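You operate a simulated robot arm through the tools that you are given. There is no shell and no other tool. Be economical: measure what you need, move in short steps, check, and stop when the job is done.

Carry out the task below with a simulated two-armed robot. There is one attempt and no reset: what you move stays moved.

## Task
Fill the yellow tray with the grey cap, the white clip and the bag marked SHORT.
Fine: one part a cell, the cap in the middle cell, the bag in the cell by the blocks; clips are in the teal drawer, close it again.

The check looks at the end state, three seconds after you hand in, the way a careful person would. Anything else that was tipped, shoved, dropped, spilled or broken makes it a failure. A push-on lid holds only when it is set on centred and level and pressed home; a screw cap is set on level and turned clockwise until tight.

## Robot
Two 7-joint arms with fingered hands on one trunk, on a base that drives. Base frame: it is fixed to the floor where the robot stands at the start and does not move with it; the origin is under the middle of the robot, x ahead of it, y to its left, z up; the surface under the hand at the start is at about z = 800. Lengths are in mm, angles in rad, forces in N, time in s.
The left shoulder is at the start at [70, 153, 1097], the right one opposite. With the tool pointing down near the work surface each hand reaches from about 100 to 880 mm from the robot's upright axis, wherever it stands, measured 20 degrees to its own side. Places, roughly: middle cell of the yellow tray [600, -400, 800]; teal block [500, 0, 800]; teal drawer of the goods table [500, -300, 600]; yellow tray cell by the blocks [600, -300, 800]; yellow tray cell by the table end [600, -500, 800]. Payload 3.9 kg a hand.
Tool frame (each hand has its own): the origin (TCP) lies between the finger pads and is the grasp point; the fingertips stand 30 mm ahead of it; z points along the fingers, y is the line along which they close. The gripper opens to 104 mm. The gripper's body begins 35 mm behind the TCP. The gripper is a hand of 4 fingers: y runs from the thumb to the fingers, the wrist lies at [-17, -104, -178] in the tool frame, and closing takes about 1.5 s.
Orientation is that of the tool frame in the base frame, as a unit quaternion [x, y, z, w]. With the fingers straight down and the wrist toward the robot, the tool's x, y and z point along [0, 1, 0], [1, 0, 0] and [0, 0, -1] of the base frame.

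## Interface
- The arms move only by the tool jog_arm. It takes "left_motion", "right_motion" or both (then of equal length, played together; a hand with none holds still); each is a list of rows, each an object of numbers (a shift or turn left out is 0, a gripper value left out holds the last): "gripper": the finger opening in m, from 0 to 0.104; "dx", "dy", "dz": the shift along the base's x, y, z in m; "rx", "ry", "rz": the turn, a rotation vector about the base's x, y, z in rad. In form: [{"gripper": .., "dx": .., "dy": .., "dz": .., "rx": .., "ry": .., "rz": ..}, ...]. A call has 1 to 8 rows; each row shifts and turns the commanded pose from where the row before left it. Each row takes 0.2 s and may step no farther than 50 mm and 0.15 rad from the row before; otherwise, or with a gripper value out of range, the whole call is refused. Where a pose cannot be reached the arm comes as near as it can. A force on the tool above 40 N (or 10 N above the force at the start of the call, whichever is more), or a blocked arm, ends the call early, and 0.2 s more pass. The fingers move at their own pace (about 72 mm/s each) and stop on an object; they squeeze with about 21 N. The grip force told is the motor's: it shows also when the fingers shut on nothing. Time passes only in rows, and 0.2 s behind the last, so rows that do not move let the fingers close. The reply holds the time, the measured pose of the TCP, the force on the tool along the base axes, the opening and the grip force, in the units named above and with some noise, with the torque about the TCP (base axes, N m) and any sound that the robot's microphone picked up.
- Cameras (640 x 400 px; columns grow to the right, rows downward): "scene" is now at [120.4, -1.8, 1324.4]; the picture's right is [-0.05, -1.00, -0.00], its down [-0.61, 0.03, -0.79] and it looks along [0.79, -0.04, -0.61] (base axes); focal length 214 px, centre (320, 200). "left" rides on the left gripper at [-66, -90, -126] in its tool frame; the picture's right is [-0.78, -0.30, 0.56], its down [0.57, -0.70, 0.42] and it looks along [0.27, 0.65, 0.71] (tool axes); focal length 275 px, centre (320, 200). "right" rides on the right gripper at [66, -90, -126] in its tool frame; the picture's right is [-0.78, 0.30, -0.56], its down [-0.57, -0.70, 0.42] and it looks along [-0.26, 0.65, 0.71] (tool axes); focal length 275 px, centre (320, 200). There is no depth. A picture from a camera that has moved, and an enlarged one, comes with that camera's place and axes in the base frame and with its lens. The place of the scene camera against the robot may be out by one fixed shift of up to 18 mm in any direction.
- grab_frame(camera): a new picture of that camera. It takes no simulated time.
- lift_body(by): slides the trunk up (or, below 0, down) by that many mm; the arms and the scene camera ride with it, the base frame stays. It gives what a move gives, with no picture.
- steer(legs): drives the robot by 1 to 6 legs, each [ahead, turn to the left] in mm and rad, along the robot's own axes; the way and the turn of a leg run together, so that a leg with both is an arc; at most 1500 mm and 3.142 rad a leg. The arms and the cameras ride along, it lands a little off, and it stops where it bumps. It gives what a move gives.
- preshape(shape, hand): the hand has 4 fingers and takes this shape, open, in about a second: jaw (thumb against the fingers, like two jaws); tri (thumb and two fingers); tip (a fingertip pinch); poke (one finger out to press); point (the index stretched); flat (the hand flat); cup (the hand cupped); fist (a fist). The gripper value then closes the fingers along that shape, each until it touches; the sizes above hold for jaw. It gives what a move gives, with no picture.
- turn_head(pan, tilt): turns the head with the scene camera to pan (to the left, within 1.501 rad either way) and tilt (down, from -0.506 to 1.204), counted from straight ahead of the robot. It gives what a move gives.
- zoom(camera, box): a new picture of the part [left, top, right, bottom] of that camera's present view, enlarged. It takes no simulated time.
- sign_off(): hands the job in; it is judged then, once.

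Go step by step. Nothing tells you exact positions but the pictures and the camera data: compare them with the known pose of the tool, close in by small moves and look again before you grip or let go. The budget is 120 turns and 108 pictures, counting those below and the enlarged ones. Unless the task says otherwise, let go and move clear before handing in, and close with one line.

The tools are called after "Call:" by a JSON object that holds its "fn" and its "kwargs". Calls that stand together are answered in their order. jog_arm: Moves the arms, as the interface text tells. Its arguments: {"type":"object","properties":{"left_motion":{"type":"array"},"right_motion":{"type":"array"}},"required":[]} The other tools are called the same way: lift_body (by) slides the trunk up or down; preshape (shape, hand) gives the hand a shape; steer (legs) drives the base; turn_head (pan, tilt) turns the head that bears the scene camera; grab_frame (camera) takes a picture; zoom (camera, box) takes an enlarged picture of a part of a camera's view; sign_off () hands the job in.

At the start:

```text
clock: 0.0
left_eef_pos: [583.7, -5.8, 1218.0]
left_tcp_rot: [0.706, 0.709, -0.001, 0.0]
left_wrist_force: [-0.5, -0.2, 0.9]
left_ft_torque: [0.01, 0.02, -0.03]
left_width: 103.6
left_grasp_force: 0.0
left_shape: jaw
right_eef_pos: [413.7, -443.4, 1121.9]
right_tcp_rot: [0.706, 0.708, 0.0, 0.0]
right_wrist_force: [0.6, 1.0, -0.2]
right_ft_torque: [0.0, 0.0, 0.0]
right_width: 103.4
right_grasp_force: 0.0
right_shape: jaw
trunk travel left (down, up): [-550.0, 390.0]
robot x, y, heading: [2.7, 1.5, -0.001]
head pan, tilt: [-0.052, 0.653]
```

scene: 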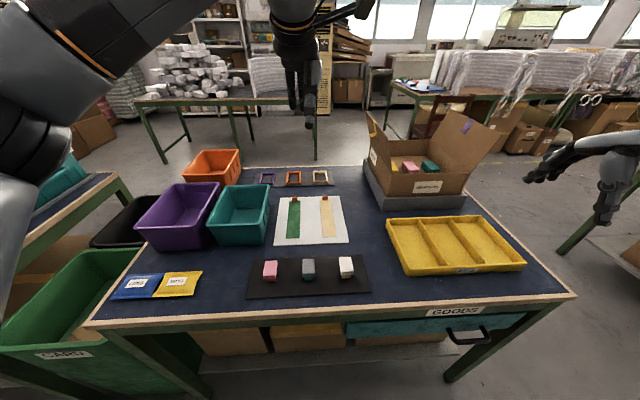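
right: 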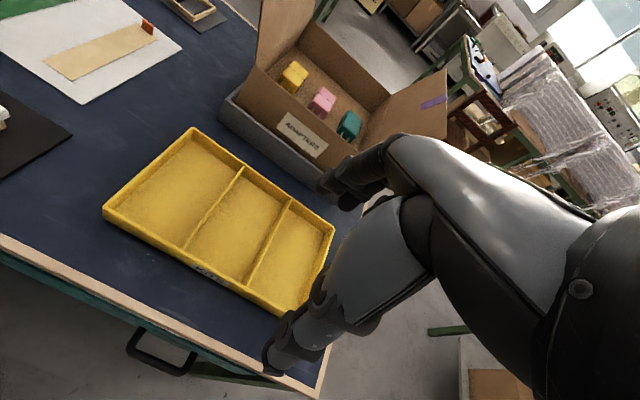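
left: 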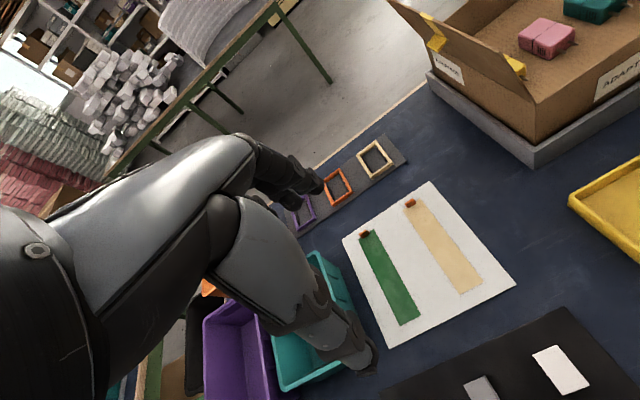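

I see the goods table with the yellow tray on the right, a mat with pink, grey and white parts, two bags on the left, and the teal drawer below the front edge. I'll zoom in on the candidates first.

Call:
{"fn": "zoom", "kwargs": {"camera": "scene", "box": [90, 240, 250, 340]}}

Call:
{"fn": "zoom", "kwargs": {"camera": "scene", "box": [240, 160, 400, 300]}}

Call:
{"fn": "zoom", "kwargs": {"camera": "scene", "box": [340, 120, 580, 380]}}

```text
4.00 times, centred on (170, 290) of scene
camera zoom: at [120.4, -1.8, 1324.4], right [-0.05, -1.0, 0.0], down [-0.61, 0.03, -0.79], along [0.79, -0.04, -0.61], focal length 858 px, centre (920, -160)
```

zoom: 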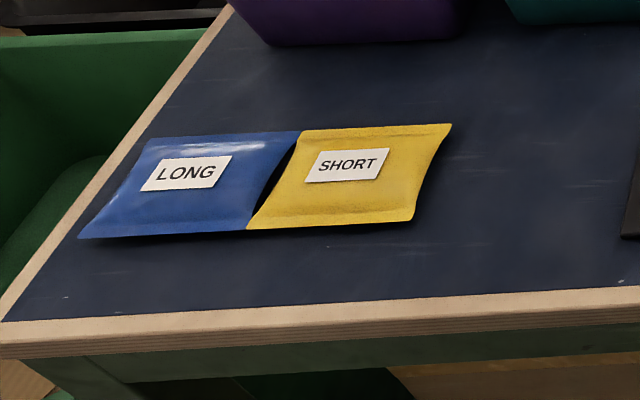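

```text
2.86 times, centred on (320, 230) of scene
camera zoom: at [120.4, -1.8, 1324.4], right [-0.05, -1.0, 0.0], down [-0.61, 0.03, -0.79], along [0.79, -0.04, -0.61], focal length 613 px, centre (320, 114)
```

zoom: 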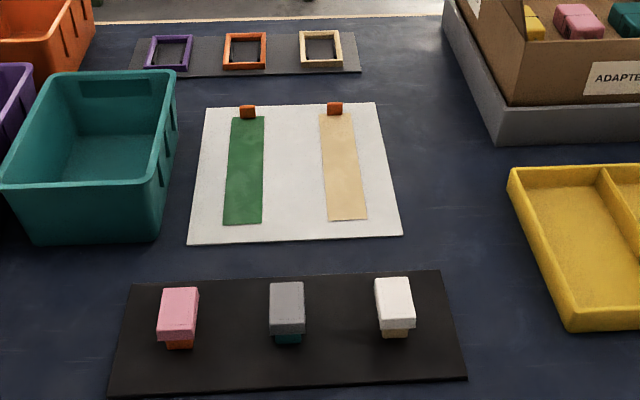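

```text
1.54 times, centred on (460, 250) of scene
camera zoom: at [120.4, -1.8, 1324.4], right [-0.05, -1.0, 0.0], down [-0.61, 0.03, -0.79], along [0.79, -0.04, -0.61], focal length 330 px, centre (105, 123)
```

zoom: 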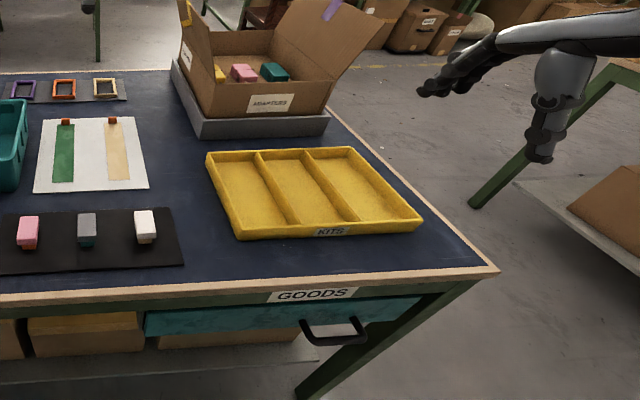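

The grey cap sits on the teal block at about [475, 10], SHORT is the yellow bag at about [450, 355], and the drawer handle is at about [320, -395, 710]. I need to back up to have room for the drawer, so I look to the sides first.

Call:
{"fn": "turn_head", "kwargs": {"pan": 1.5, "tilt": 0.6}}

Call:
{"fn": "grab_frame", "kwargs": {"camera": "scene"}}

Call:
{"fn": "turn_head", "kwargs": {"pan": -1.5, "tilt": 0.6}}

Call:
{"fn": "grab_frame", "kwargs": {"camera": "scene"}}

```text
clock: 1.6
left_eef_pos: [585.4, -5.5, 1217.9]
left_tcp_rot: [0.705, 0.71, 0.0, 0.0]
left_wrist_force: [0.0, -0.3, -0.2]
left_ft_torque: [0.0, 0.04, -0.01]
left_width: 103.8
left_grasp_force: 0.0
left_shape: jaw
right_eef_pos: [413.5, -444.0, 1120.9]
right_tcp_rot: [0.705, 0.709, 0.001, 0.0]
right_wrist_force: [-0.7, -0.1, -0.5]
right_ft_torque: [0.0, -0.02, 0.0]
right_width: 103.7
right_grasp_force: 0.1
right_shape: jaw
trunk travel left (down, up): [-550.0, 390.0]
robot x, y, heading: [1.6, 1.0, 0.001]
head pan, tilt: [1.499, 0.6]
```

```text
101 pictures are left
camera scene: at [40.2, 91.0, 1329.0], right [1.0, -0.07, 0.0], down [-0.04, -0.56, -0.83], along [0.06, 0.82, -0.56], focal length 214 px, centre (320, 200)
```

scene: 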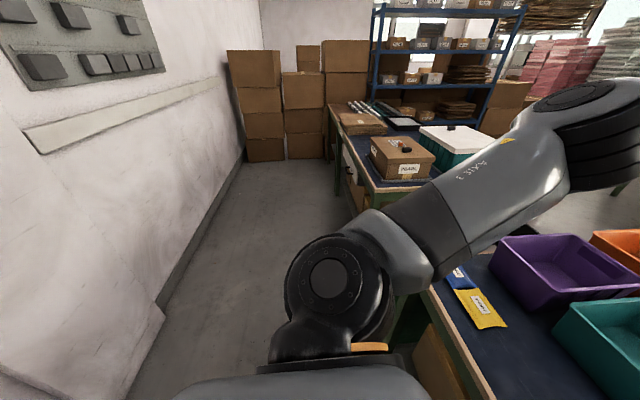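

```text
clock: 4.2
left_eef_pos: [583.8, -6.6, 1218.5]
left_tcp_rot: [0.706, 0.709, 0.0, -0.001]
left_wrist_force: [-0.3, -0.3, 0.0]
left_ft_torque: [0.0, -0.01, 0.0]
left_width: 103.8
left_grasp_force: 0.1
left_shape: jaw
right_eef_pos: [412.8, -443.9, 1121.3]
right_tcp_rot: [0.706, 0.708, 0.0, 0.0]
right_wrist_force: [0.0, 0.2, 0.1]
right_ft_torque: [0.02, 0.02, -0.03]
right_width: 103.9
right_grasp_force: 0.1
right_shape: jaw
trunk travel left (down, up): [-550.0, 390.0]
robot x, y, heading: [0.4, 0.1, 0.0]
head pan, tilt: [-1.499, 0.6]
```

```text
100 pictures are left
camera scene: at [40.2, -85.4, 1329.0], right [-1.0, -0.07, 0.0], down [-0.04, 0.56, -0.82], along [0.06, -0.82, -0.57], focal length 214 px, centre (320, 200)
```

scene: 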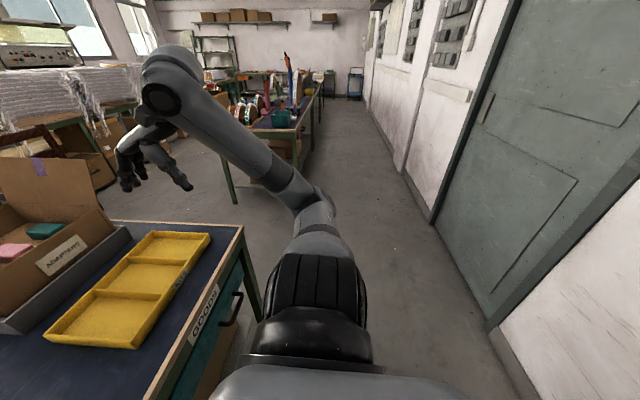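

The wall behind is at about x = -900, so backing up 270 mm is safe. Then I'll look at the drawer front.

Call:
{"fn": "steer", "kwargs": {"legs": [[-270, 0]]}}

Call:
{"fn": "turn_head", "kwargs": {"pan": -0.5, "tilt": 0.75}}

Call:
{"fn": "grab_frame", "kwargs": {"camera": "scene"}}

Call:
{"fn": "grab_frame", "kwargs": {"camera": "right"}}

```text
clock: 6.2
left_eef_pos: [307.5, -5.3, 1217.6]
left_tcp_rot: [0.704, 0.71, 0.0, -0.001]
left_wrist_force: [0.1, -1.0, -1.1]
left_ft_torque: [0.02, -0.01, 0.02]
left_width: 103.7
left_grasp_force: 0.0
left_shape: jaw
right_eef_pos: [138.0, -445.0, 1121.6]
right_tcp_rot: [0.704, 0.71, 0.0, 0.0]
right_wrist_force: [-0.1, 0.6, 0.1]
right_ft_torque: [-0.03, 0.02, -0.01]
right_width: 103.7
right_grasp_force: 0.1
right_shape: jaw
trunk travel left (down, up): [-550.0, 390.0]
robot x, y, heading: [-278.4, -3.8, 0.003]
head pan, tilt: [-1.499, 0.6]
```

```text
clock: 7.4
left_eef_pos: [307.0, -4.4, 1217.6]
left_tcp_rot: [0.705, 0.709, 0.0, 0.0]
left_wrist_force: [-1.0, -0.4, -0.2]
left_ft_torque: [0.0, 0.0, -0.03]
left_width: 103.9
left_grasp_force: 0.1
left_shape: jaw
right_eef_pos: [138.2, -443.0, 1120.5]
right_tcp_rot: [0.705, 0.709, 0.0, 0.0]
right_wrist_force: [-0.1, 0.6, 0.1]
right_ft_torque: [-0.03, 0.0, -0.01]
right_width: 103.6
right_grasp_force: 0.0
right_shape: jaw
trunk travel left (down, up): [-550.0, 390.0]
robot x, y, heading: [-276.1, -2.2, 0.005]
head pan, tilt: [-0.499, 0.75]
```

```text
99 pictures are left
camera scene: at [-170.0, -36.9, 1316.1], right [-0.48, -0.88, 0.0], down [-0.6, 0.33, -0.73], along [0.64, -0.35, -0.68], focal length 214 px, centre (320, 200)
```

scene: 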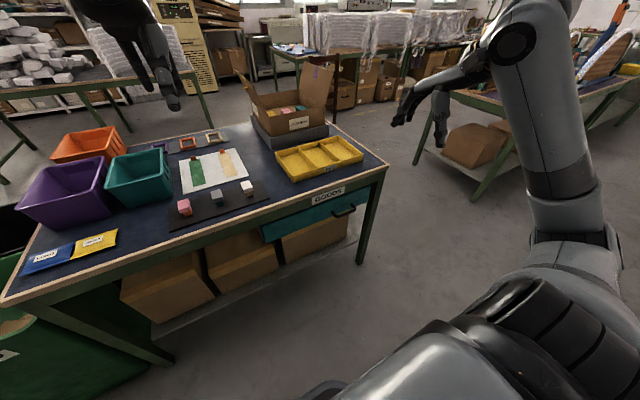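

```text
98 pictures are left
camera right: at [47.4, -378.2, 1246.6], right [0.3, -0.77, 0.56], down [-0.7, -0.58, -0.42], along [0.65, -0.26, -0.71], focal length 275 px, centre (320, 200)
```

right: 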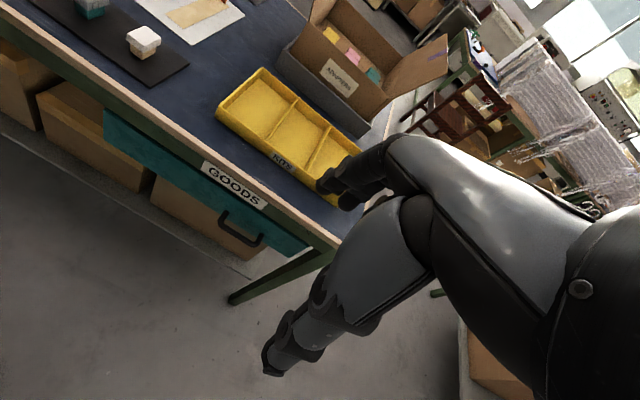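

The handle is visible in both cameras; I'll zoom in to triangulate it.

Call:
{"fn": "zoom", "kwargs": {"camera": "scene", "box": [240, 160, 400, 260]}}

Call:
{"fn": "zoom", "kwargs": {"camera": "right", "box": [160, 140, 320, 260]}}

```text
4.00 times, centred on (320, 210) of scene
camera zoom: at [-170.0, -36.9, 1316.1], right [-0.48, -0.88, 0.0], down [-0.6, 0.33, -0.73], along [0.64, -0.35, -0.68], focal length 858 px, centre (320, 160)
```

zoom: 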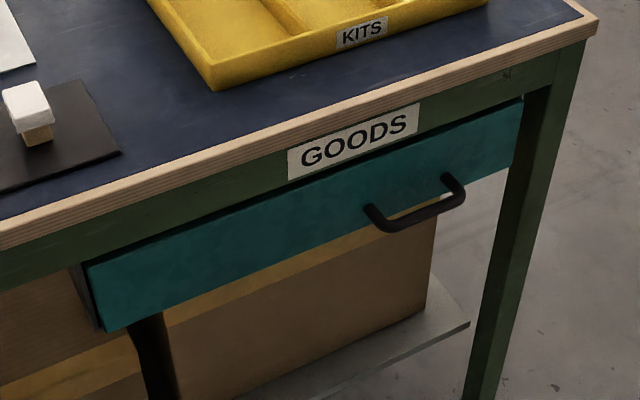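

```text
3.33 times, centred on (240, 200) of right
camera zoom: at [47.4, -378.2, 1246.6], right [0.3, -0.77, 0.56], down [-0.7, -0.58, -0.42], along [0.65, -0.26, -0.71], focal length 918 px, centre (587, 200)
```

zoom: 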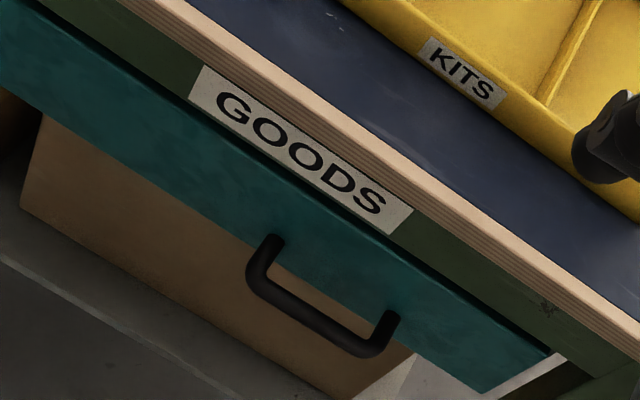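

Triangulation puts the handle bar at about x 360, y -407 to -498, z 620. I lower the trunk and turn the right hand to point forward in front of it.

Call:
{"fn": "lift_body", "kwargs": {"by": -200}}

Call:
{"fn": "jog_arm", "kwargs": {"right_motion": [{"ry": -0.143, "dx": 0.01, "dz": -0.02}, {"ry": -0.143, "dx": 0.01, "dz": -0.02}, {"ry": -0.143, "dx": 0.01, "dz": -0.02}, {"ry": -0.143, "dx": 0.01, "dz": -0.02}, {"ry": -0.143, "dx": 0.01, "dz": -0.02}, {"ry": -0.143, "dx": 0.01, "dz": -0.02}, {"ry": -0.143, "dx": 0.01, "dz": -0.02}]}}

Call:
{"fn": "grab_frame", "kwargs": {"camera": "right"}}

```text
clock: 9.6
left_eef_pos: [307.4, -4.5, 1017.4]
left_tcp_rot: [0.705, 0.709, 0.001, 0.001]
left_wrist_force: [0.0, 1.0, 0.5]
left_ft_torque: [0.01, -0.04, 0.01]
left_width: 103.6
left_grasp_force: 0.0
left_shape: jaw
right_eef_pos: [139.5, -443.3, 920.9]
right_tcp_rot: [0.704, 0.71, -0.001, -0.001]
right_wrist_force: [0.6, 0.7, -0.1]
right_ft_torque: [-0.05, 0.0, -0.02]
right_width: 103.6
right_grasp_force: 0.1
right_shape: jaw
trunk travel left (down, up): [-350.0, 590.0]
robot x, y, heading: [-276.5, -1.2, 0.003]
head pan, tilt: [-0.499, 0.75]
```

```text
clock: 11.2
left_eef_pos: [307.0, -5.9, 1017.4]
left_tcp_rot: [0.705, 0.709, -0.001, 0.0]
left_wrist_force: [-0.4, -0.4, 0.3]
left_ft_torque: [0.01, 0.0, 0.04]
left_width: 103.9
left_grasp_force: 0.0
left_shape: jaw
right_eef_pos: [207.6, -443.6, 781.3]
right_tcp_rot: [0.618, 0.622, 0.339, 0.341]
right_wrist_force: [0.7, 0.6, 0.6]
right_ft_torque: [0.0, -0.01, -0.01]
right_width: 103.7
right_grasp_force: 0.1
right_shape: jaw
trunk travel left (down, up): [-350.0, 590.0]
robot x, y, heading: [-276.2, 0.3, 0.001]
head pan, tilt: [-0.499, 0.75]
```

```text
95 pictures are left
camera right: at [53.3, -378.4, 772.5], right [-0.31, -0.77, 0.55], down [-0.02, -0.58, -0.82], along [0.95, -0.26, 0.16], focal length 275 px, centre (320, 200)
```

right: 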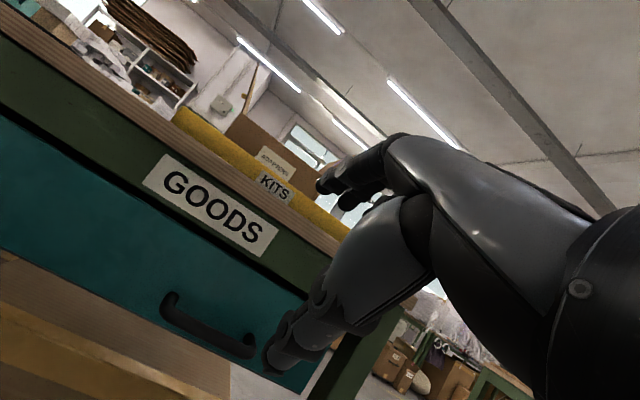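

Re-triangulating gives the bar at about [355, -448, 643]. I finish the turn and come level with it.

Call:
{"fn": "jog_arm", "kwargs": {"right_motion": [{"ry": -0.143, "dz": -0.035}, {"ry": -0.143, "dz": -0.035}, {"ry": -0.143, "dz": -0.035}, {"ry": -0.141, "dz": -0.033, "dy": -0.004}, {}]}}

Call:
{"fn": "grab_frame", "kwargs": {"camera": "right"}}

Call:
{"fn": "turn_head", "kwargs": {"pan": -0.6, "tilt": 0.6}}

Call:
{"fn": "grab_frame", "kwargs": {"camera": "scene"}}

```text
clock: 12.4
left_eef_pos: [307.8, -3.4, 1017.3]
left_tcp_rot: [0.705, 0.709, 0.0, 0.0]
left_wrist_force: [0.5, -0.8, 0.5]
left_ft_torque: [0.04, -0.01, -0.01]
left_width: 103.7
left_grasp_force: 0.2
left_shape: jaw
right_eef_pos: [208.1, -445.9, 641.9]
right_tcp_rot: [0.498, 0.502, 0.499, 0.501]
right_wrist_force: [-0.2, -0.3, 0.4]
right_ft_torque: [0.0, -0.04, -0.03]
right_width: 104.1
right_grasp_force: 0.0
right_shape: jaw
trunk travel left (down, up): [-350.0, 590.0]
robot x, y, heading: [-276.4, -0.1, -0.002]
head pan, tilt: [-0.499, 0.75]
```

```text
94 pictures are left
camera right: at [82.9, -382.3, 550.6], right [-0.56, -0.77, 0.3], down [0.43, -0.58, -0.7], along [0.71, -0.26, 0.65], focal length 275 px, centre (320, 200)
```

right: 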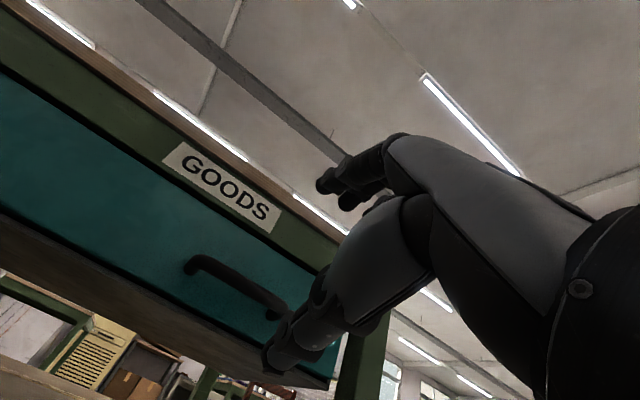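

```text
clock: 13.1
left_eef_pos: [308.3, -5.0, 1017.3]
left_tcp_rot: [0.705, 0.709, 0.0, 0.001]
left_wrist_force: [0.5, 0.8, -0.4]
left_ft_torque: [-0.05, -0.01, 0.01]
left_width: 103.7
left_grasp_force: 0.0
left_shape: jaw
right_eef_pos: [209.0, -447.4, 640.7]
right_tcp_rot: [0.499, 0.502, 0.498, 0.501]
right_wrist_force: [0.1, -0.7, 0.4]
right_ft_torque: [0.0, 0.0, 0.0]
right_width: 104.1
right_grasp_force: 0.1
right_shape: jaw
trunk travel left (down, up): [-350.0, 590.0]
robot x, y, heading: [-277.3, 0.6, -0.0]
head pan, tilt: [-0.6, 0.6]
```

```text
93 pictures are left
camera scene: at [-169.7, -47.0, 1128.9], right [-0.56, -0.83, 0.0], down [-0.47, 0.32, -0.82], along [0.68, -0.46, -0.57], focal length 214 px, centre (320, 200)
```

scene: 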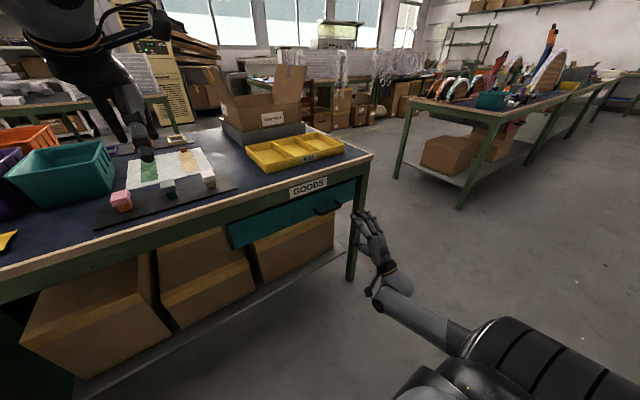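

The bar is confirmed at z ≈ 645, x ≈ 350. I move in with the hand open and then close.

Call:
{"fn": "jog_arm", "kwargs": {"right_motion": [{"dx": 0.045, "dz": 0.003}, {"dx": 0.045}, {"dx": 0.04}, {"dx": 0.005}, {}]}}

Call:
{"fn": "zoom", "kwargs": {"camera": "scene", "box": [260, 160, 420, 260]}}

Call:
{"fn": "grab_frame", "kwargs": {"camera": "right"}}

```text
clock: 14.3
left_eef_pos: [307.8, -4.6, 1017.2]
left_tcp_rot: [0.704, 0.71, 0.0, 0.001]
left_wrist_force: [-0.2, 0.9, 0.2]
left_ft_torque: [-0.02, -0.01, 0.0]
left_width: 103.6
left_grasp_force: 0.0
left_shape: jaw
right_eef_pos: [342.3, -448.5, 644.9]
right_tcp_rot: [0.498, 0.502, 0.499, 0.501]
right_wrist_force: [-0.4, -0.3, 0.8]
right_ft_torque: [0.01, 0.02, 0.04]
right_width: 103.7
right_grasp_force: 0.1
right_shape: jaw
trunk travel left (down, up): [-350.0, 590.0]
robot x, y, heading: [-277.1, -0.9, 0.001]
head pan, tilt: [-0.6, 0.6]
```

```text
4.00 times, centred on (340, 210) of scene
camera zoom: at [-169.5, -47.0, 1129.0], right [-0.56, -0.83, 0.0], down [-0.47, 0.32, -0.82], along [0.68, -0.46, -0.57], focal length 858 px, centre (240, 160)
```

zoom: 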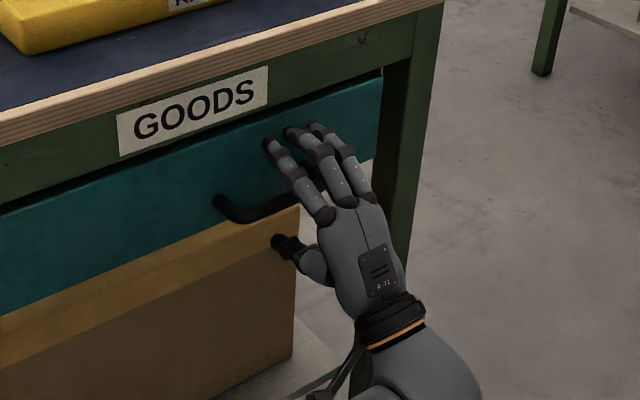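

```text
91 pictures are left
camera right: at [217.3, -383.0, 554.0], right [-0.56, -0.77, 0.3], down [0.42, -0.58, -0.7], along [0.71, -0.26, 0.65], focal length 275 px, centre (320, 200)
```

right: 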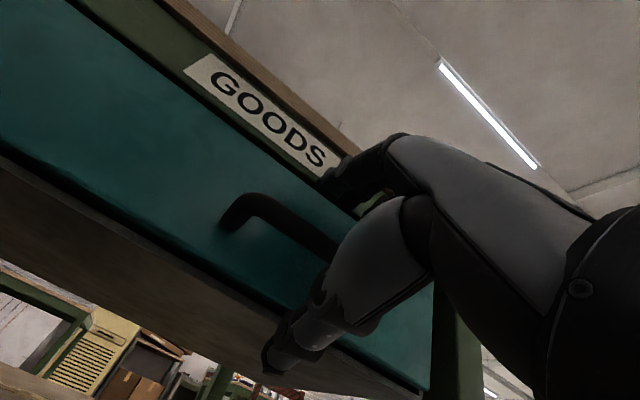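

The fingers straddle the bar from above and below. Closing.

Call:
{"fn": "jog_arm", "kwargs": {"right_motion": [{"gripper": 0.0, "dx": 0.004}, {}, {}, {}, {}, {}, {}, {}]}}

Call:
{"fn": "zoom", "kwargs": {"camera": "scene", "box": [260, 160, 420, 260]}}

```text
clock: 16.1
left_eef_pos: [308.5, -4.9, 1017.3]
left_tcp_rot: [0.705, 0.709, 0.0, 0.0]
left_wrist_force: [0.2, -0.4, 0.5]
left_ft_torque: [0.0, 0.0, 0.04]
left_width: 103.8
left_grasp_force: 0.0
left_shape: jaw
right_eef_pos: [348.1, -448.4, 644.5]
right_tcp_rot: [0.499, 0.501, 0.498, 0.501]
right_wrist_force: [2.1, -1.0, -0.4]
right_ft_torque: [-0.06, -0.01, -0.01]
right_width: 0.0
right_grasp_force: 20.7
right_shape: jaw
trunk travel left (down, up): [-350.0, 590.0]
robot x, y, heading: [-279.4, 0.8, 0.001]
head pan, tilt: [-0.6, 0.6]
```

```text
4.00 times, centred on (340, 210) of scene
camera zoom: at [-169.3, -47.1, 1128.9], right [-0.56, -0.83, 0.0], down [-0.47, 0.32, -0.82], along [0.68, -0.46, -0.57], focal length 858 px, centre (240, 160)
```

zoom: 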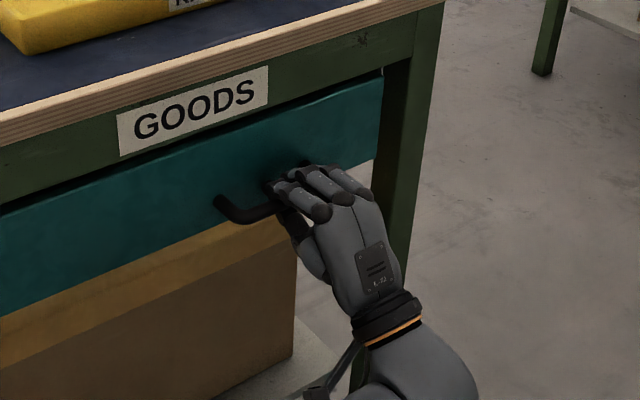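

The width reads 0, so the bar is either hooked behind the fingertips or missed. A short pull will tell.

Call:
{"fn": "jog_arm", "kwargs": {"right_motion": [{"dx": -0.01}, {"dx": -0.01}, {"dx": -0.02}, {}]}}

Call:
{"fn": "zoom", "kwargs": {"camera": "scene", "box": [260, 160, 420, 260]}}

```text
clock: 17.1
left_eef_pos: [307.3, -4.1, 1017.1]
left_tcp_rot: [0.704, 0.71, 0.0, 0.001]
left_wrist_force: [0.5, -0.1, 0.5]
left_ft_torque: [-0.02, 0.02, -0.01]
left_width: 103.9
left_grasp_force: 0.1
left_shape: jaw
right_eef_pos: [305.6, -447.8, 645.4]
right_tcp_rot: [0.499, 0.502, 0.498, 0.501]
right_wrist_force: [-0.7, 2.6, -4.1]
right_ft_torque: [-0.04, 0.04, 0.06]
right_width: 0.1
right_grasp_force: 20.9
right_shape: jaw
trunk travel left (down, up): [-350.0, 590.0]
robot x, y, heading: [-276.7, -3.1, 0.001]
head pan, tilt: [-0.6, 0.6]
```

```text
4.00 times, centred on (340, 210) of scene
camera zoom: at [-169.3, -47.0, 1128.9], right [-0.56, -0.83, 0.0], down [-0.47, 0.32, -0.82], along [0.68, -0.46, -0.57], focal length 858 px, centre (240, 160)
```

zoom: 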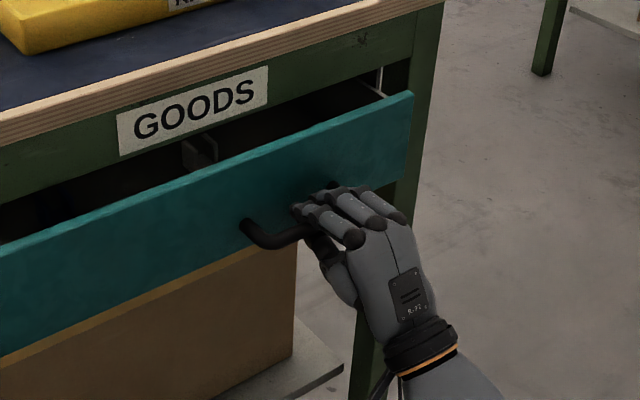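

It is hooked and the drawer slides easily. I pull farther.

Call:
{"fn": "jog_arm", "kwargs": {"right_motion": [{"dx": -0.025}, {"dx": -0.025}, {"dx": -0.025}, {"dx": -0.025}, {"dx": -0.025}, {"dx": -0.025}, {}]}}

Call:
{"fn": "turn_head", "kwargs": {"pan": -0.5, "tilt": 0.9}}

Call:
{"fn": "grab_frame", "kwargs": {"camera": "scene"}}

```text
clock: 18.7
left_eef_pos: [307.3, -6.6, 1016.9]
left_tcp_rot: [0.705, 0.71, 0.001, -0.001]
left_wrist_force: [0.0, 0.1, -0.3]
left_ft_torque: [-0.02, 0.02, 0.02]
left_width: 103.8
left_grasp_force: 0.0
left_shape: jaw
right_eef_pos: [156.7, -447.1, 644.7]
right_tcp_rot: [0.499, 0.501, 0.499, 0.501]
right_wrist_force: [-1.6, -4.2, -1.7]
right_ft_torque: [-0.02, -0.01, 0.02]
right_width: 0.0
right_grasp_force: 20.4
right_shape: jaw
trunk travel left (down, up): [-350.0, 590.0]
robot x, y, heading: [-277.4, 1.8, 0.003]
head pan, tilt: [-0.6, 0.6]
```

```text
clock: 19.5
left_eef_pos: [308.1, -4.9, 1016.5]
left_tcp_rot: [0.705, 0.709, 0.001, 0.0]
left_wrist_force: [-0.5, -0.2, -0.5]
left_ft_torque: [0.01, 0.01, -0.02]
left_width: 104.2
left_grasp_force: 0.1
left_shape: jaw
right_eef_pos: [157.0, -447.9, 644.6]
right_tcp_rot: [0.499, 0.501, 0.499, 0.501]
right_wrist_force: [-2.6, -5.0, -1.0]
right_ft_torque: [-0.03, 0.03, 0.01]
right_width: 0.0
right_grasp_force: 20.8
right_shape: jaw
trunk travel left (down, up): [-350.0, 590.0]
robot x, y, heading: [-277.4, 2.2, 0.002]
head pan, tilt: [-0.499, 0.901]
```

```text
88 pictures are left
camera scene: at [-176.5, -34.1, 1104.2], right [-0.48, -0.88, 0.0], down [-0.69, 0.37, -0.62], along [0.55, -0.3, -0.78], focal length 214 px, centre (320, 200)
```

scene: 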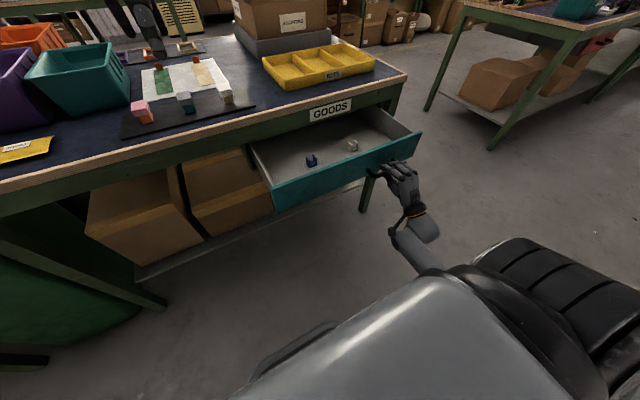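

The drawer is open about 190 mm, with a blue and a white clip inside. I release the handle, back off, and look closer.

Call:
{"fn": "jog_arm", "kwargs": {"right_motion": [{"gripper": 0.104}, {}, {}, {}, {}, {"dx": -0.025}, {"dx": -0.03}, {}]}}

Call:
{"fn": "zoom", "kwargs": {"camera": "scene", "box": [240, 90, 440, 220]}}

```text
clock: 21.3
left_eef_pos: [306.6, -5.1, 1016.5]
left_tcp_rot: [0.705, 0.709, 0.001, 0.0]
left_wrist_force: [0.5, 0.4, 0.0]
left_ft_torque: [-0.01, 0.01, -0.02]
left_width: 104.1
left_grasp_force: 0.1
left_shape: jaw
right_eef_pos: [103.4, -446.8, 645.2]
right_tcp_rot: [0.498, 0.502, 0.497, 0.502]
right_wrist_force: [-0.1, 0.0, 0.0]
right_ft_torque: [0.02, -0.02, -0.01]
right_width: 103.3
right_grasp_force: 0.1
right_shape: jaw
trunk travel left (down, up): [-350.0, 590.0]
robot x, y, heading: [-277.7, -3.1, 0.001]
head pan, tilt: [-0.499, 0.901]
```

```text
3.08 times, centred on (340, 155) of scene
camera zoom: at [-176.2, -33.3, 1104.2], right [-0.48, -0.88, 0.0], down [-0.69, 0.37, -0.62], along [0.55, -0.3, -0.78], focal length 660 px, centre (258, 338)
```

zoom: 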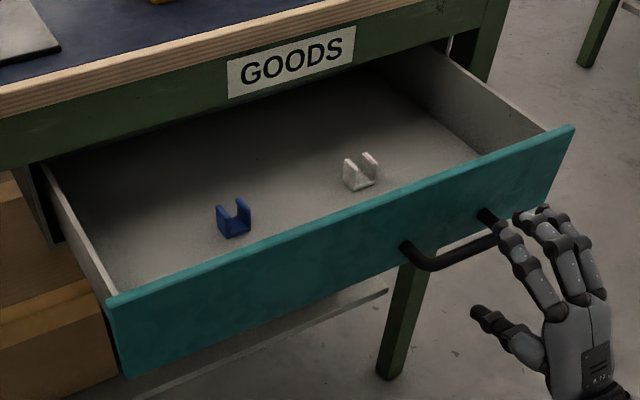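

The white clip is a small U about 25 mm in size near [330, -450], close to the table edge. I raise the right hand, turn it back down and view it from above.

Call:
{"fn": "jog_arm", "kwargs": {"right_motion": [{"dz": 0.045}, {"dz": 0.045}, {"dz": 0.045, "ry": 0.143}, {"dz": 0.045, "ry": 0.143}, {"dz": 0.045, "ry": 0.143}, {"dz": 0.02, "ry": 0.143}, {"ry": 0.143}, {"ry": 0.143}]}}

Call:
{"fn": "jog_arm", "kwargs": {"right_motion": [{"ry": 0.143}, {"ry": 0.143}, {"ry": 0.143}, {"ry": 0.143}, {"ry": 0.141}, {"dx": 0.03}, {}]}}

Call:
{"fn": "grab_frame", "kwargs": {"camera": "right"}}

```text
clock: 23.1
left_eef_pos: [308.6, -5.2, 1016.8]
left_tcp_rot: [0.705, 0.709, 0.0, 0.001]
left_wrist_force: [-0.4, 0.6, 0.5]
left_ft_torque: [-0.01, 0.0, 0.01]
left_width: 103.9
left_grasp_force: 0.0
left_shape: jaw
right_eef_pos: [101.7, -447.7, 890.4]
right_tcp_rot: [0.659, 0.667, 0.244, 0.248]
right_wrist_force: [0.5, 0.1, -0.1]
right_ft_torque: [0.03, -0.02, 0.0]
right_width: 103.8
right_grasp_force: 0.1
right_shape: jaw
right hand out of reach, approached as far as the arm can: row 7
trunk travel left (down, up): [-350.0, 590.0]
robot x, y, heading: [-277.3, 0.3, 0.005]
head pan, tilt: [-0.499, 0.901]
```

```text
clock: 24.7
left_eef_pos: [306.6, -4.7, 1017.2]
left_tcp_rot: [0.705, 0.709, 0.0, 0.0]
left_wrist_force: [0.0, 0.7, 0.1]
left_ft_torque: [0.0, 0.0, 0.02]
left_width: 103.8
left_grasp_force: 0.1
left_shape: jaw
right_eef_pos: [122.0, -483.5, 886.2]
right_tcp_rot: [0.703, 0.712, 0.001, 0.0]
right_wrist_force: [0.1, 0.2, 0.1]
right_ft_torque: [0.01, -0.03, 0.0]
right_width: 104.1
right_grasp_force: 0.1
right_shape: jaw
right hand out of reach, approached as far as the arm can: row 3, 4, 5, 6
trunk travel left (down, up): [-350.0, 590.0]
robot x, y, heading: [-279.8, -0.2, -0.001]
head pan, tilt: [-0.499, 0.901]
```

```text
86 pictures are left
camera right: at [29.7, -419.1, 1011.6], right [0.31, -0.77, 0.56], down [-0.69, -0.58, -0.43], along [0.65, -0.26, -0.71], focal length 275 px, centre (320, 200)
```

right: 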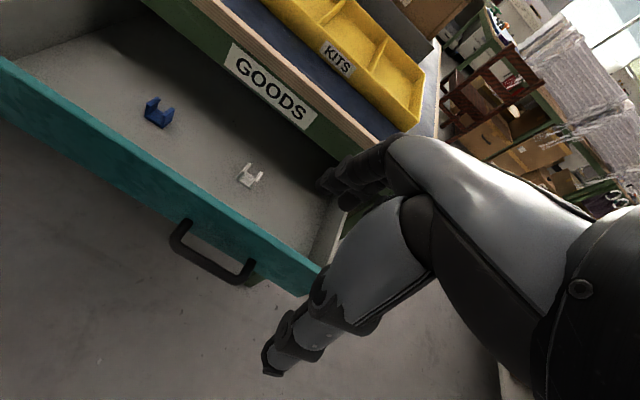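

I raise the trunk for a better arm posture and take a second view to triangulate the clip.

Call:
{"fn": "lift_body", "kwargs": {"by": 150}}

Call:
{"fn": "jog_arm", "kwargs": {"right_motion": [{"dx": 0.03, "dz": -0.04}, {"dx": 0.03, "dz": -0.04}, {"dx": 0.03, "dz": -0.03}, {"dx": 0.03, "dz": -0.03}, {}]}}

Call:
{"fn": "grab_frame", "kwargs": {"camera": "right"}}

```text
clock: 26.5
left_eef_pos: [308.0, -4.2, 1167.2]
left_tcp_rot: [0.704, 0.71, 0.0, 0.001]
left_wrist_force: [-0.5, -0.1, 1.1]
left_ft_torque: [-0.02, 0.0, -0.01]
left_width: 103.7
left_grasp_force: 0.1
left_shape: jaw
right_eef_pos: [120.6, -482.9, 1036.0]
right_tcp_rot: [0.703, 0.711, 0.001, 0.0]
right_wrist_force: [-0.1, 0.1, 0.5]
right_ft_torque: [-0.01, -0.01, -0.02]
right_width: 103.6
right_grasp_force: 0.1
right_shape: jaw
trunk travel left (down, up): [-500.0, 440.0]
robot x, y, heading: [-277.5, -3.1, 0.0]
head pan, tilt: [-0.499, 0.901]
```

```text
clock: 27.7
left_eef_pos: [306.3, -5.4, 1167.2]
left_tcp_rot: [0.705, 0.71, 0.001, 0.0]
left_wrist_force: [0.5, -0.4, 0.3]
left_ft_torque: [-0.01, 0.01, -0.02]
left_width: 103.9
left_grasp_force: 0.1
left_shape: jaw
right_eef_pos: [241.3, -483.7, 897.3]
right_tcp_rot: [0.703, 0.711, 0.001, 0.0]
right_wrist_force: [0.2, 0.5, -1.1]
right_ft_torque: [0.01, 0.01, 0.03]
right_width: 104.0
right_grasp_force: 0.0
right_shape: jaw
trunk travel left (down, up): [-500.0, 440.0]
robot x, y, heading: [-275.5, 2.2, 0.008]
head pan, tilt: [-0.499, 0.901]
```

```text
85 pictures are left
camera right: at [150.2, -418.4, 1021.8], right [0.3, -0.77, 0.56], down [-0.69, -0.58, -0.43], along [0.65, -0.26, -0.71], focal length 275 px, centre (320, 200)
```

right: 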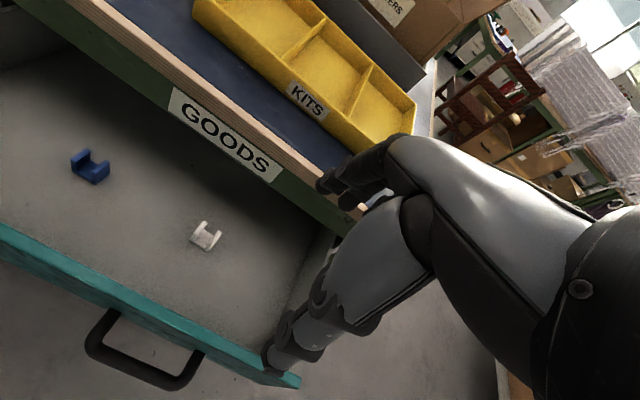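

The clip is at about [315, -425, 645]. Zooming in to see its orientation.

Call:
{"fn": "zoom", "kwargs": {"camera": "right", "box": [160, 205, 256, 265]}}

```text
6.67 times, centred on (208, 235) of right
camera zoom: at [150.2, -418.4, 1021.8], right [0.3, -0.77, 0.56], down [-0.69, -0.58, -0.43], along [0.65, -0.26, -0.71], focal length 1835 px, centre (1067, -33)
```

zoom: 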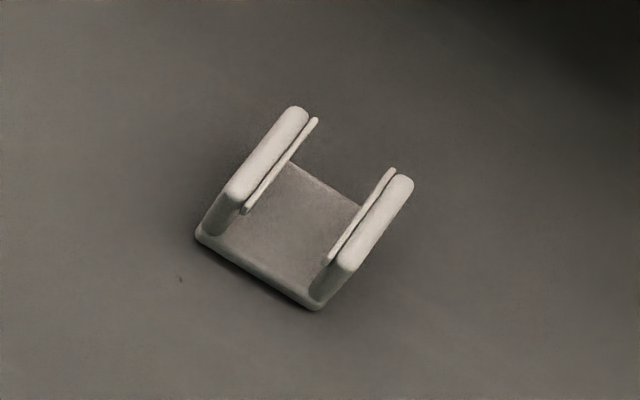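

The clip's walls face along y, so I turn the hand about 84° to close on their outer faces, and centre above it.

Call:
{"fn": "jog_arm", "kwargs": {"right_motion": [{"rz": 0.147, "dx": 0.01, "dy": 0.008}, {"rz": 0.147, "dx": 0.01, "dy": 0.008}, {"rz": 0.147, "dx": 0.01, "dy": 0.008}, {"rz": 0.147, "dx": 0.01, "dy": 0.008}, {"rz": 0.147, "dx": 0.01, "dy": 0.008}, {"rz": 0.147, "dx": 0.01, "dy": 0.008}, {"rz": 0.147, "dx": 0.01, "dy": 0.008}, {"rz": 0.147}]}}

Call:
{"fn": "jog_arm", "kwargs": {"right_motion": [{"rz": 0.147}, {"rz": 0.147}, {}]}}

Call:
{"fn": "grab_frame", "kwargs": {"camera": "right"}}

```text
clock: 29.5
left_eef_pos: [306.8, -4.2, 1167.4]
left_tcp_rot: [0.705, 0.709, -0.001, 0.0]
left_wrist_force: [0.3, 0.0, 0.4]
left_ft_torque: [-0.01, -0.03, 0.01]
left_width: 103.8
left_grasp_force: 0.0
left_shape: jaw
right_eef_pos: [300.9, -423.3, 899.8]
right_tcp_rot: [0.189, 0.982, 0.001, 0.0]
right_wrist_force: [0.6, 0.0, -0.4]
right_ft_torque: [0.01, 0.02, 0.01]
right_width: 103.8
right_grasp_force: 0.1
right_shape: jaw
right hand out of reach, approached as far as the arm can: row 8
trunk travel left (down, up): [-500.0, 440.0]
robot x, y, heading: [-274.4, 1.9, -0.001]
head pan, tilt: [-0.499, 0.901]
```

```text
clock: 30.3
left_eef_pos: [309.1, -5.1, 1167.4]
left_tcp_rot: [0.704, 0.71, 0.0, 0.0]
left_wrist_force: [0.0, 0.5, -0.6]
left_ft_torque: [0.0, 0.02, 0.0]
left_width: 103.7
left_grasp_force: 0.0
left_shape: jaw
right_eef_pos: [274.5, -415.0, 907.0]
right_tcp_rot: [0.043, 0.999, -0.001, -0.001]
right_wrist_force: [-0.4, 0.2, 0.6]
right_ft_torque: [-0.02, 0.03, -0.03]
right_width: 103.7
right_grasp_force: 0.1
right_shape: jaw
right hand out of reach, approached as far as the arm can: row 1, 2
trunk travel left (down, up): [-500.0, 440.0]
robot x, y, heading: [-276.5, 2.9, 0.0]
head pan, tilt: [-0.499, 0.901]
```

```text
83 pictures are left
camera right: at [200.9, -498.7, 1031.5], right [0.8, 0.23, 0.56], down [0.51, -0.75, -0.42], along [0.32, 0.62, -0.71], focal length 275 px, centre (320, 200)
```

right: 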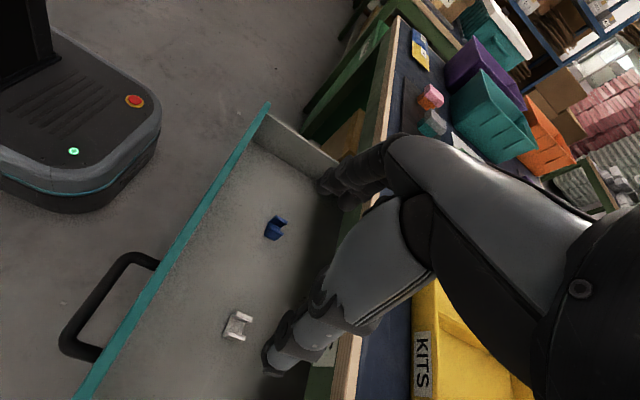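

That orientation is near the arm's limit at this height. I descend a bit and see whether x = 315 becomes reachable.

Call:
{"fn": "jog_arm", "kwargs": {"right_motion": [{"dz": -0.04}, {"dz": -0.04}, {"dz": -0.04}, {}]}}

```text
clock: 31.3
left_eef_pos: [307.4, -4.2, 1166.7]
left_tcp_rot: [0.705, 0.71, -0.001, 0.0]
left_wrist_force: [-0.2, 0.5, 0.9]
left_ft_torque: [0.01, 0.01, 0.01]
left_width: 103.3
left_grasp_force: 0.2
left_shape: jaw
right_eef_pos: [235.8, -401.9, 807.4]
right_tcp_rot: [0.044, 0.999, -0.001, 0.0]
right_wrist_force: [0.0, 0.3, 0.3]
right_ft_torque: [0.02, -0.01, -0.01]
right_width: 104.2
right_grasp_force: 0.1
right_shape: jaw
right hand out of reach, approached as far as the arm can: row 1, 2, 3
trunk travel left (down, up): [-500.0, 440.0]
robot x, y, heading: [-275.1, 1.0, -0.001]
head pan, tilt: [-0.499, 0.901]
```

That makes it worse, so I go back to the standard orientation, aligned to the clip, and will pinch it along x instead.

Call:
{"fn": "jog_arm", "kwargs": {"right_motion": [{"dz": 0.04, "rz": -0.1425}, {"dz": 0.04, "rz": -0.1425}, {"rz": -0.1425}, {"rz": -0.1425}, {"rz": -0.1425}, {"rz": -0.1425}, {"rz": -0.1425}, {"rz": -0.1425}]}}

Call:
{"fn": "jog_arm", "kwargs": {"right_motion": [{"rz": -0.1425}, {"rz": -0.1425}, {"rz": -0.1425}, {}]}}

Call:
{"fn": "grab_frame", "kwargs": {"camera": "right"}}

```text
clock: 33.1
left_eef_pos: [307.3, -4.2, 1167.3]
left_tcp_rot: [0.704, 0.71, 0.001, 0.0]
left_wrist_force: [-0.1, -0.1, 0.0]
left_ft_torque: [-0.05, 0.01, 0.02]
left_width: 103.8
left_grasp_force: 0.0
left_shape: jaw
right_eef_pos: [232.9, -400.2, 889.1]
right_tcp_rot: [0.577, 0.817, 0.001, -0.001]
right_wrist_force: [0.0, -1.4, -0.4]
right_ft_torque: [0.0, -0.02, -0.03]
right_width: 103.7
right_grasp_force: 0.0
right_shape: jaw
trunk travel left (down, up): [-500.0, 440.0]
robot x, y, heading: [-276.0, -0.5, 0.004]
head pan, tilt: [-0.499, 0.901]
```

```text
clock: 34.1
left_eef_pos: [307.7, -5.3, 1167.5]
left_tcp_rot: [0.705, 0.709, 0.001, 0.001]
left_wrist_force: [0.4, 0.0, 0.9]
left_ft_torque: [-0.01, 0.0, -0.03]
left_width: 103.7
left_grasp_force: 0.1
left_shape: jaw
right_eef_pos: [233.1, -400.3, 889.5]
right_tcp_rot: [0.737, 0.676, 0.001, 0.0]
right_wrist_force: [-0.2, -0.2, 0.1]
right_ft_torque: [0.02, -0.03, 0.03]
right_width: 104.0
right_grasp_force: 0.1
right_shape: jaw
trunk travel left (down, up): [-500.0, 440.0]
robot x, y, heading: [-276.6, 1.9, -0.0]
head pan, tilt: [-0.499, 0.901]
```

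```text
82 pictures are left
camera right: at [149.4, -327.9, 1014.0], right [0.23, -0.8, 0.56], down [-0.75, -0.51, -0.43], along [0.62, -0.32, -0.71], focal length 275 px, centre (320, 200)
```

right: 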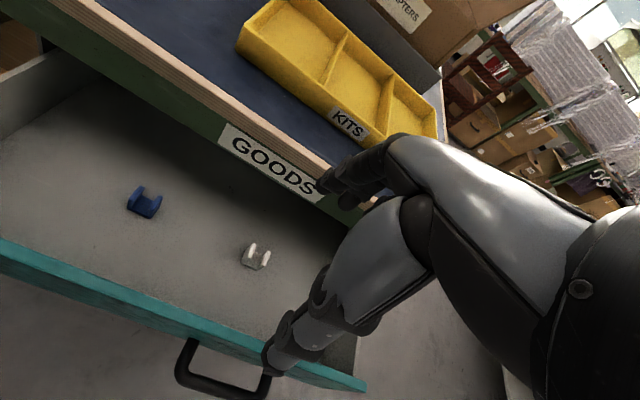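

The clip is confirmed at [313, -424]. I narrow the fingers to 64 mm and descend to just above it.

Call:
{"fn": "jog_arm", "kwargs": {"right_motion": [{"gripper": 0.064, "dx": 0.04, "dy": -0.012}, {"dx": 0.04, "dy": -0.012}, {"dz": -0.045}, {"dz": -0.045}, {"dz": -0.04}, {"dz": -0.03}, {}]}}

Call:
{"fn": "grab_frame", "kwargs": {"camera": "right"}}

Call:
{"fn": "zoom", "kwargs": {"camera": "scene", "box": [220, 60, 480, 260]}}

```text
clock: 35.7
left_eef_pos: [309.3, -4.6, 1166.3]
left_tcp_rot: [0.705, 0.71, 0.0, 0.0]
left_wrist_force: [-0.3, -0.9, 0.1]
left_ft_torque: [-0.01, 0.0, 0.01]
left_width: 103.6
left_grasp_force: 0.1
left_shape: jaw
right_eef_pos: [315.7, -425.1, 766.3]
right_tcp_rot: [0.736, 0.677, 0.001, 0.0]
right_wrist_force: [0.5, 0.8, -0.1]
right_ft_torque: [0.01, -0.01, 0.07]
right_width: 64.0
right_grasp_force: 0.1
right_shape: jaw
right hand out of reach, approached as far as the arm can: row 5, 6
trunk travel left (down, up): [-500.0, 440.0]
robot x, y, heading: [-276.5, -2.6, 0.003]
head pan, tilt: [-0.499, 0.901]
```

```text
81 pictures are left
camera right: at [230.2, -352.3, 892.2], right [0.23, -0.8, 0.56], down [-0.75, -0.51, -0.43], along [0.62, -0.32, -0.71], focal length 275 px, centre (320, 200)
```

right: 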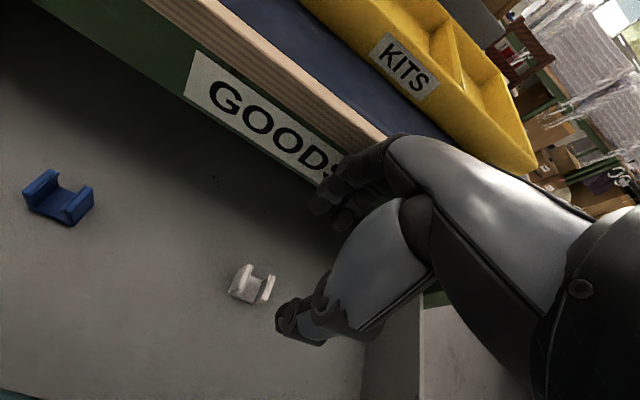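

```text
2.00 times, centred on (350, 160) of scene
camera zoom: at [-176.0, -33.7, 1254.1], right [-0.48, -0.88, 0.0], down [-0.69, 0.37, -0.62], along [0.55, -0.3, -0.78], focal length 429 px, centre (260, 280)
```

zoom: 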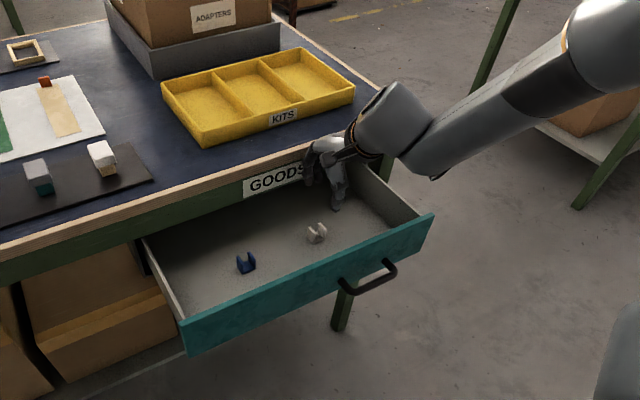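

The arm is at its low limit here, so I lower the trunk to bring the hand down.

Call:
{"fn": "lift_body", "kwargs": {"by": -60}}

Call:
{"fn": "grab_frame", "kwargs": {"camera": "right"}}

Call:
{"fn": "zoom", "kwargs": {"camera": "scene", "box": [270, 80, 430, 200]}}

```text
clock: 36.7
left_eef_pos: [308.0, -4.9, 1107.4]
left_tcp_rot: [0.704, 0.71, 0.0, 0.0]
left_wrist_force: [0.2, 0.3, -0.3]
left_ft_torque: [0.01, 0.0, 0.0]
left_width: 103.6
left_grasp_force: 0.1
left_shape: jaw
right_eef_pos: [314.0, -425.1, 708.1]
right_tcp_rot: [0.736, 0.677, 0.0, -0.001]
right_wrist_force: [0.7, 0.7, -0.6]
right_ft_torque: [-0.02, 0.0, -0.01]
right_width: 64.4
right_grasp_force: 0.0
right_shape: jaw
trunk travel left (down, up): [-440.0, 500.0]
robot x, y, heading: [-273.7, 0.9, 0.001]
head pan, tilt: [-0.499, 0.901]
```

```text
79 pictures are left
camera right: at [229.8, -351.9, 832.7], right [0.23, -0.8, 0.56], down [-0.75, -0.51, -0.43], along [0.62, -0.32, -0.71], focal length 275 px, centre (320, 200)
```

right: 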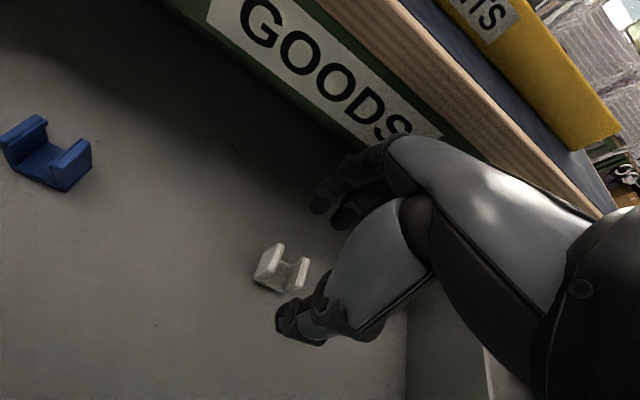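

```text
3.33 times, centred on (350, 140) of scene
camera zoom: at [-176.5, -33.3, 1194.2], right [-0.48, -0.88, 0.0], down [-0.69, 0.37, -0.62], along [0.55, -0.3, -0.78], focal length 715 px, centre (220, 400)
```

zoom: 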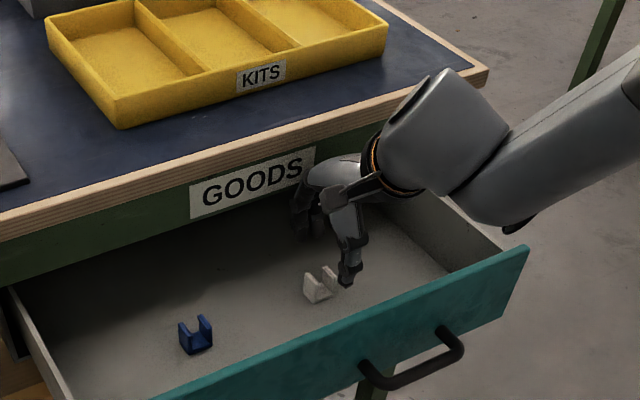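

The clip lines up under the grasp point. I lower the remaining 43 mm.

Call:
{"fn": "lift_body", "kwargs": {"by": -43}}

Call:
{"fn": "grab_frame", "kwargs": {"camera": "right"}}

Call:
{"fn": "zoom", "kwargs": {"camera": "scene", "box": [270, 80, 430, 200]}}

```text
clock: 37.5
left_eef_pos: [307.2, -5.3, 1063.9]
left_tcp_rot: [0.705, 0.709, 0.0, 0.0]
left_wrist_force: [1.4, 0.2, 0.0]
left_ft_torque: [0.03, 0.0, 0.02]
left_width: 103.7
left_grasp_force: 0.0
left_shape: jaw
right_eef_pos: [314.7, -424.5, 664.7]
right_tcp_rot: [0.737, 0.676, 0.002, 0.0]
right_wrist_force: [-0.1, 0.8, -0.3]
right_ft_torque: [0.0, -0.03, 0.04]
right_width: 64.3
right_grasp_force: 0.1
right_shape: jaw
trunk travel left (down, up): [-397.0, 543.0]
robot x, y, heading: [-276.4, -1.2, 0.0]
head pan, tilt: [-0.499, 0.901]
```

```text
77 pictures are left
camera right: at [229.8, -351.9, 789.8], right [0.23, -0.8, 0.56], down [-0.75, -0.51, -0.43], along [0.62, -0.32, -0.71], focal length 275 px, centre (320, 200)
```

right: 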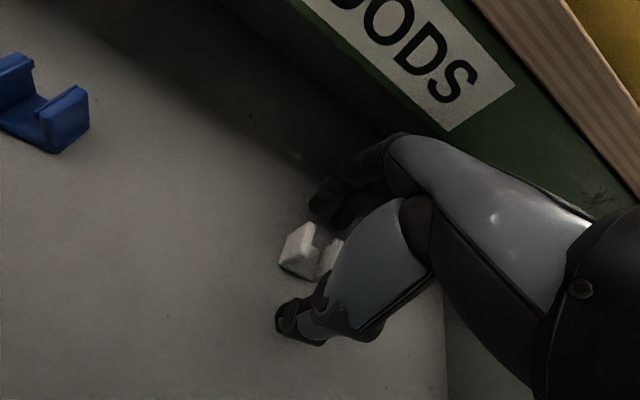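

```text
3.33 times, centred on (350, 140) of scene
camera zoom: at [-176.6, -33.2, 1151.2], right [-0.48, -0.88, 0.0], down [-0.69, 0.37, -0.62], along [0.55, -0.3, -0.78], focal length 715 px, centre (220, 400)
```

zoom: 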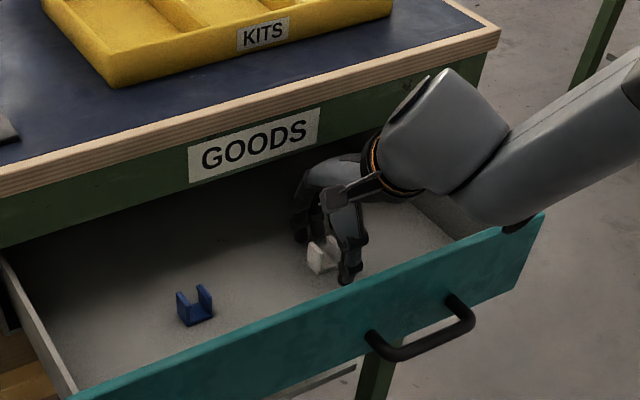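

Fingers are around the clip; closing.

Call:
{"fn": "jog_arm", "kwargs": {"right_motion": [{"gripper": 0.0}, {}, {}, {}, {}, {}, {}]}}

Call:
{"fn": "grab_frame", "kwargs": {"camera": "right"}}

```text
clock: 39.1
left_eef_pos: [307.7, -4.0, 1065.0]
left_tcp_rot: [0.704, 0.71, 0.0, 0.001]
left_wrist_force: [0.1, -0.2, -0.2]
left_ft_torque: [-0.01, 0.02, 0.02]
left_width: 103.6
left_grasp_force: 0.1
left_shape: jaw
right_eef_pos: [315.0, -424.4, 663.8]
right_tcp_rot: [0.736, 0.677, 0.0, -0.001]
right_wrist_force: [0.4, 0.1, 0.0]
right_ft_torque: [0.02, -0.01, 0.0]
right_width: 1.2
right_grasp_force: 21.2
right_shape: jaw
trunk travel left (down, up): [-397.0, 543.0]
robot x, y, heading: [-279.1, -0.5, 0.0]
head pan, tilt: [-0.499, 0.901]
```

```text
75 pictures are left
camera right: at [229.9, -352.0, 789.5], right [0.23, -0.8, 0.56], down [-0.75, -0.51, -0.43], along [0.62, -0.32, -0.71], focal length 275 px, centre (320, 200)
```

right: 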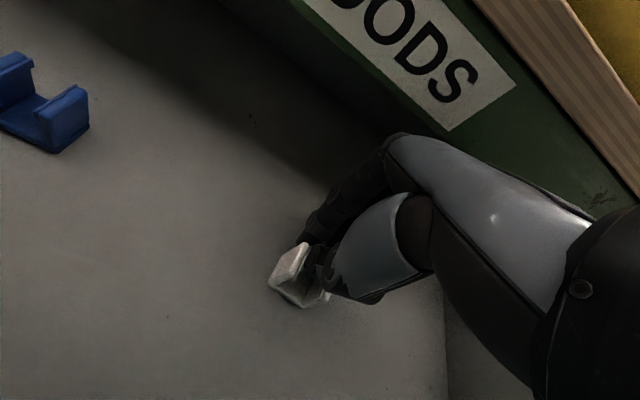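

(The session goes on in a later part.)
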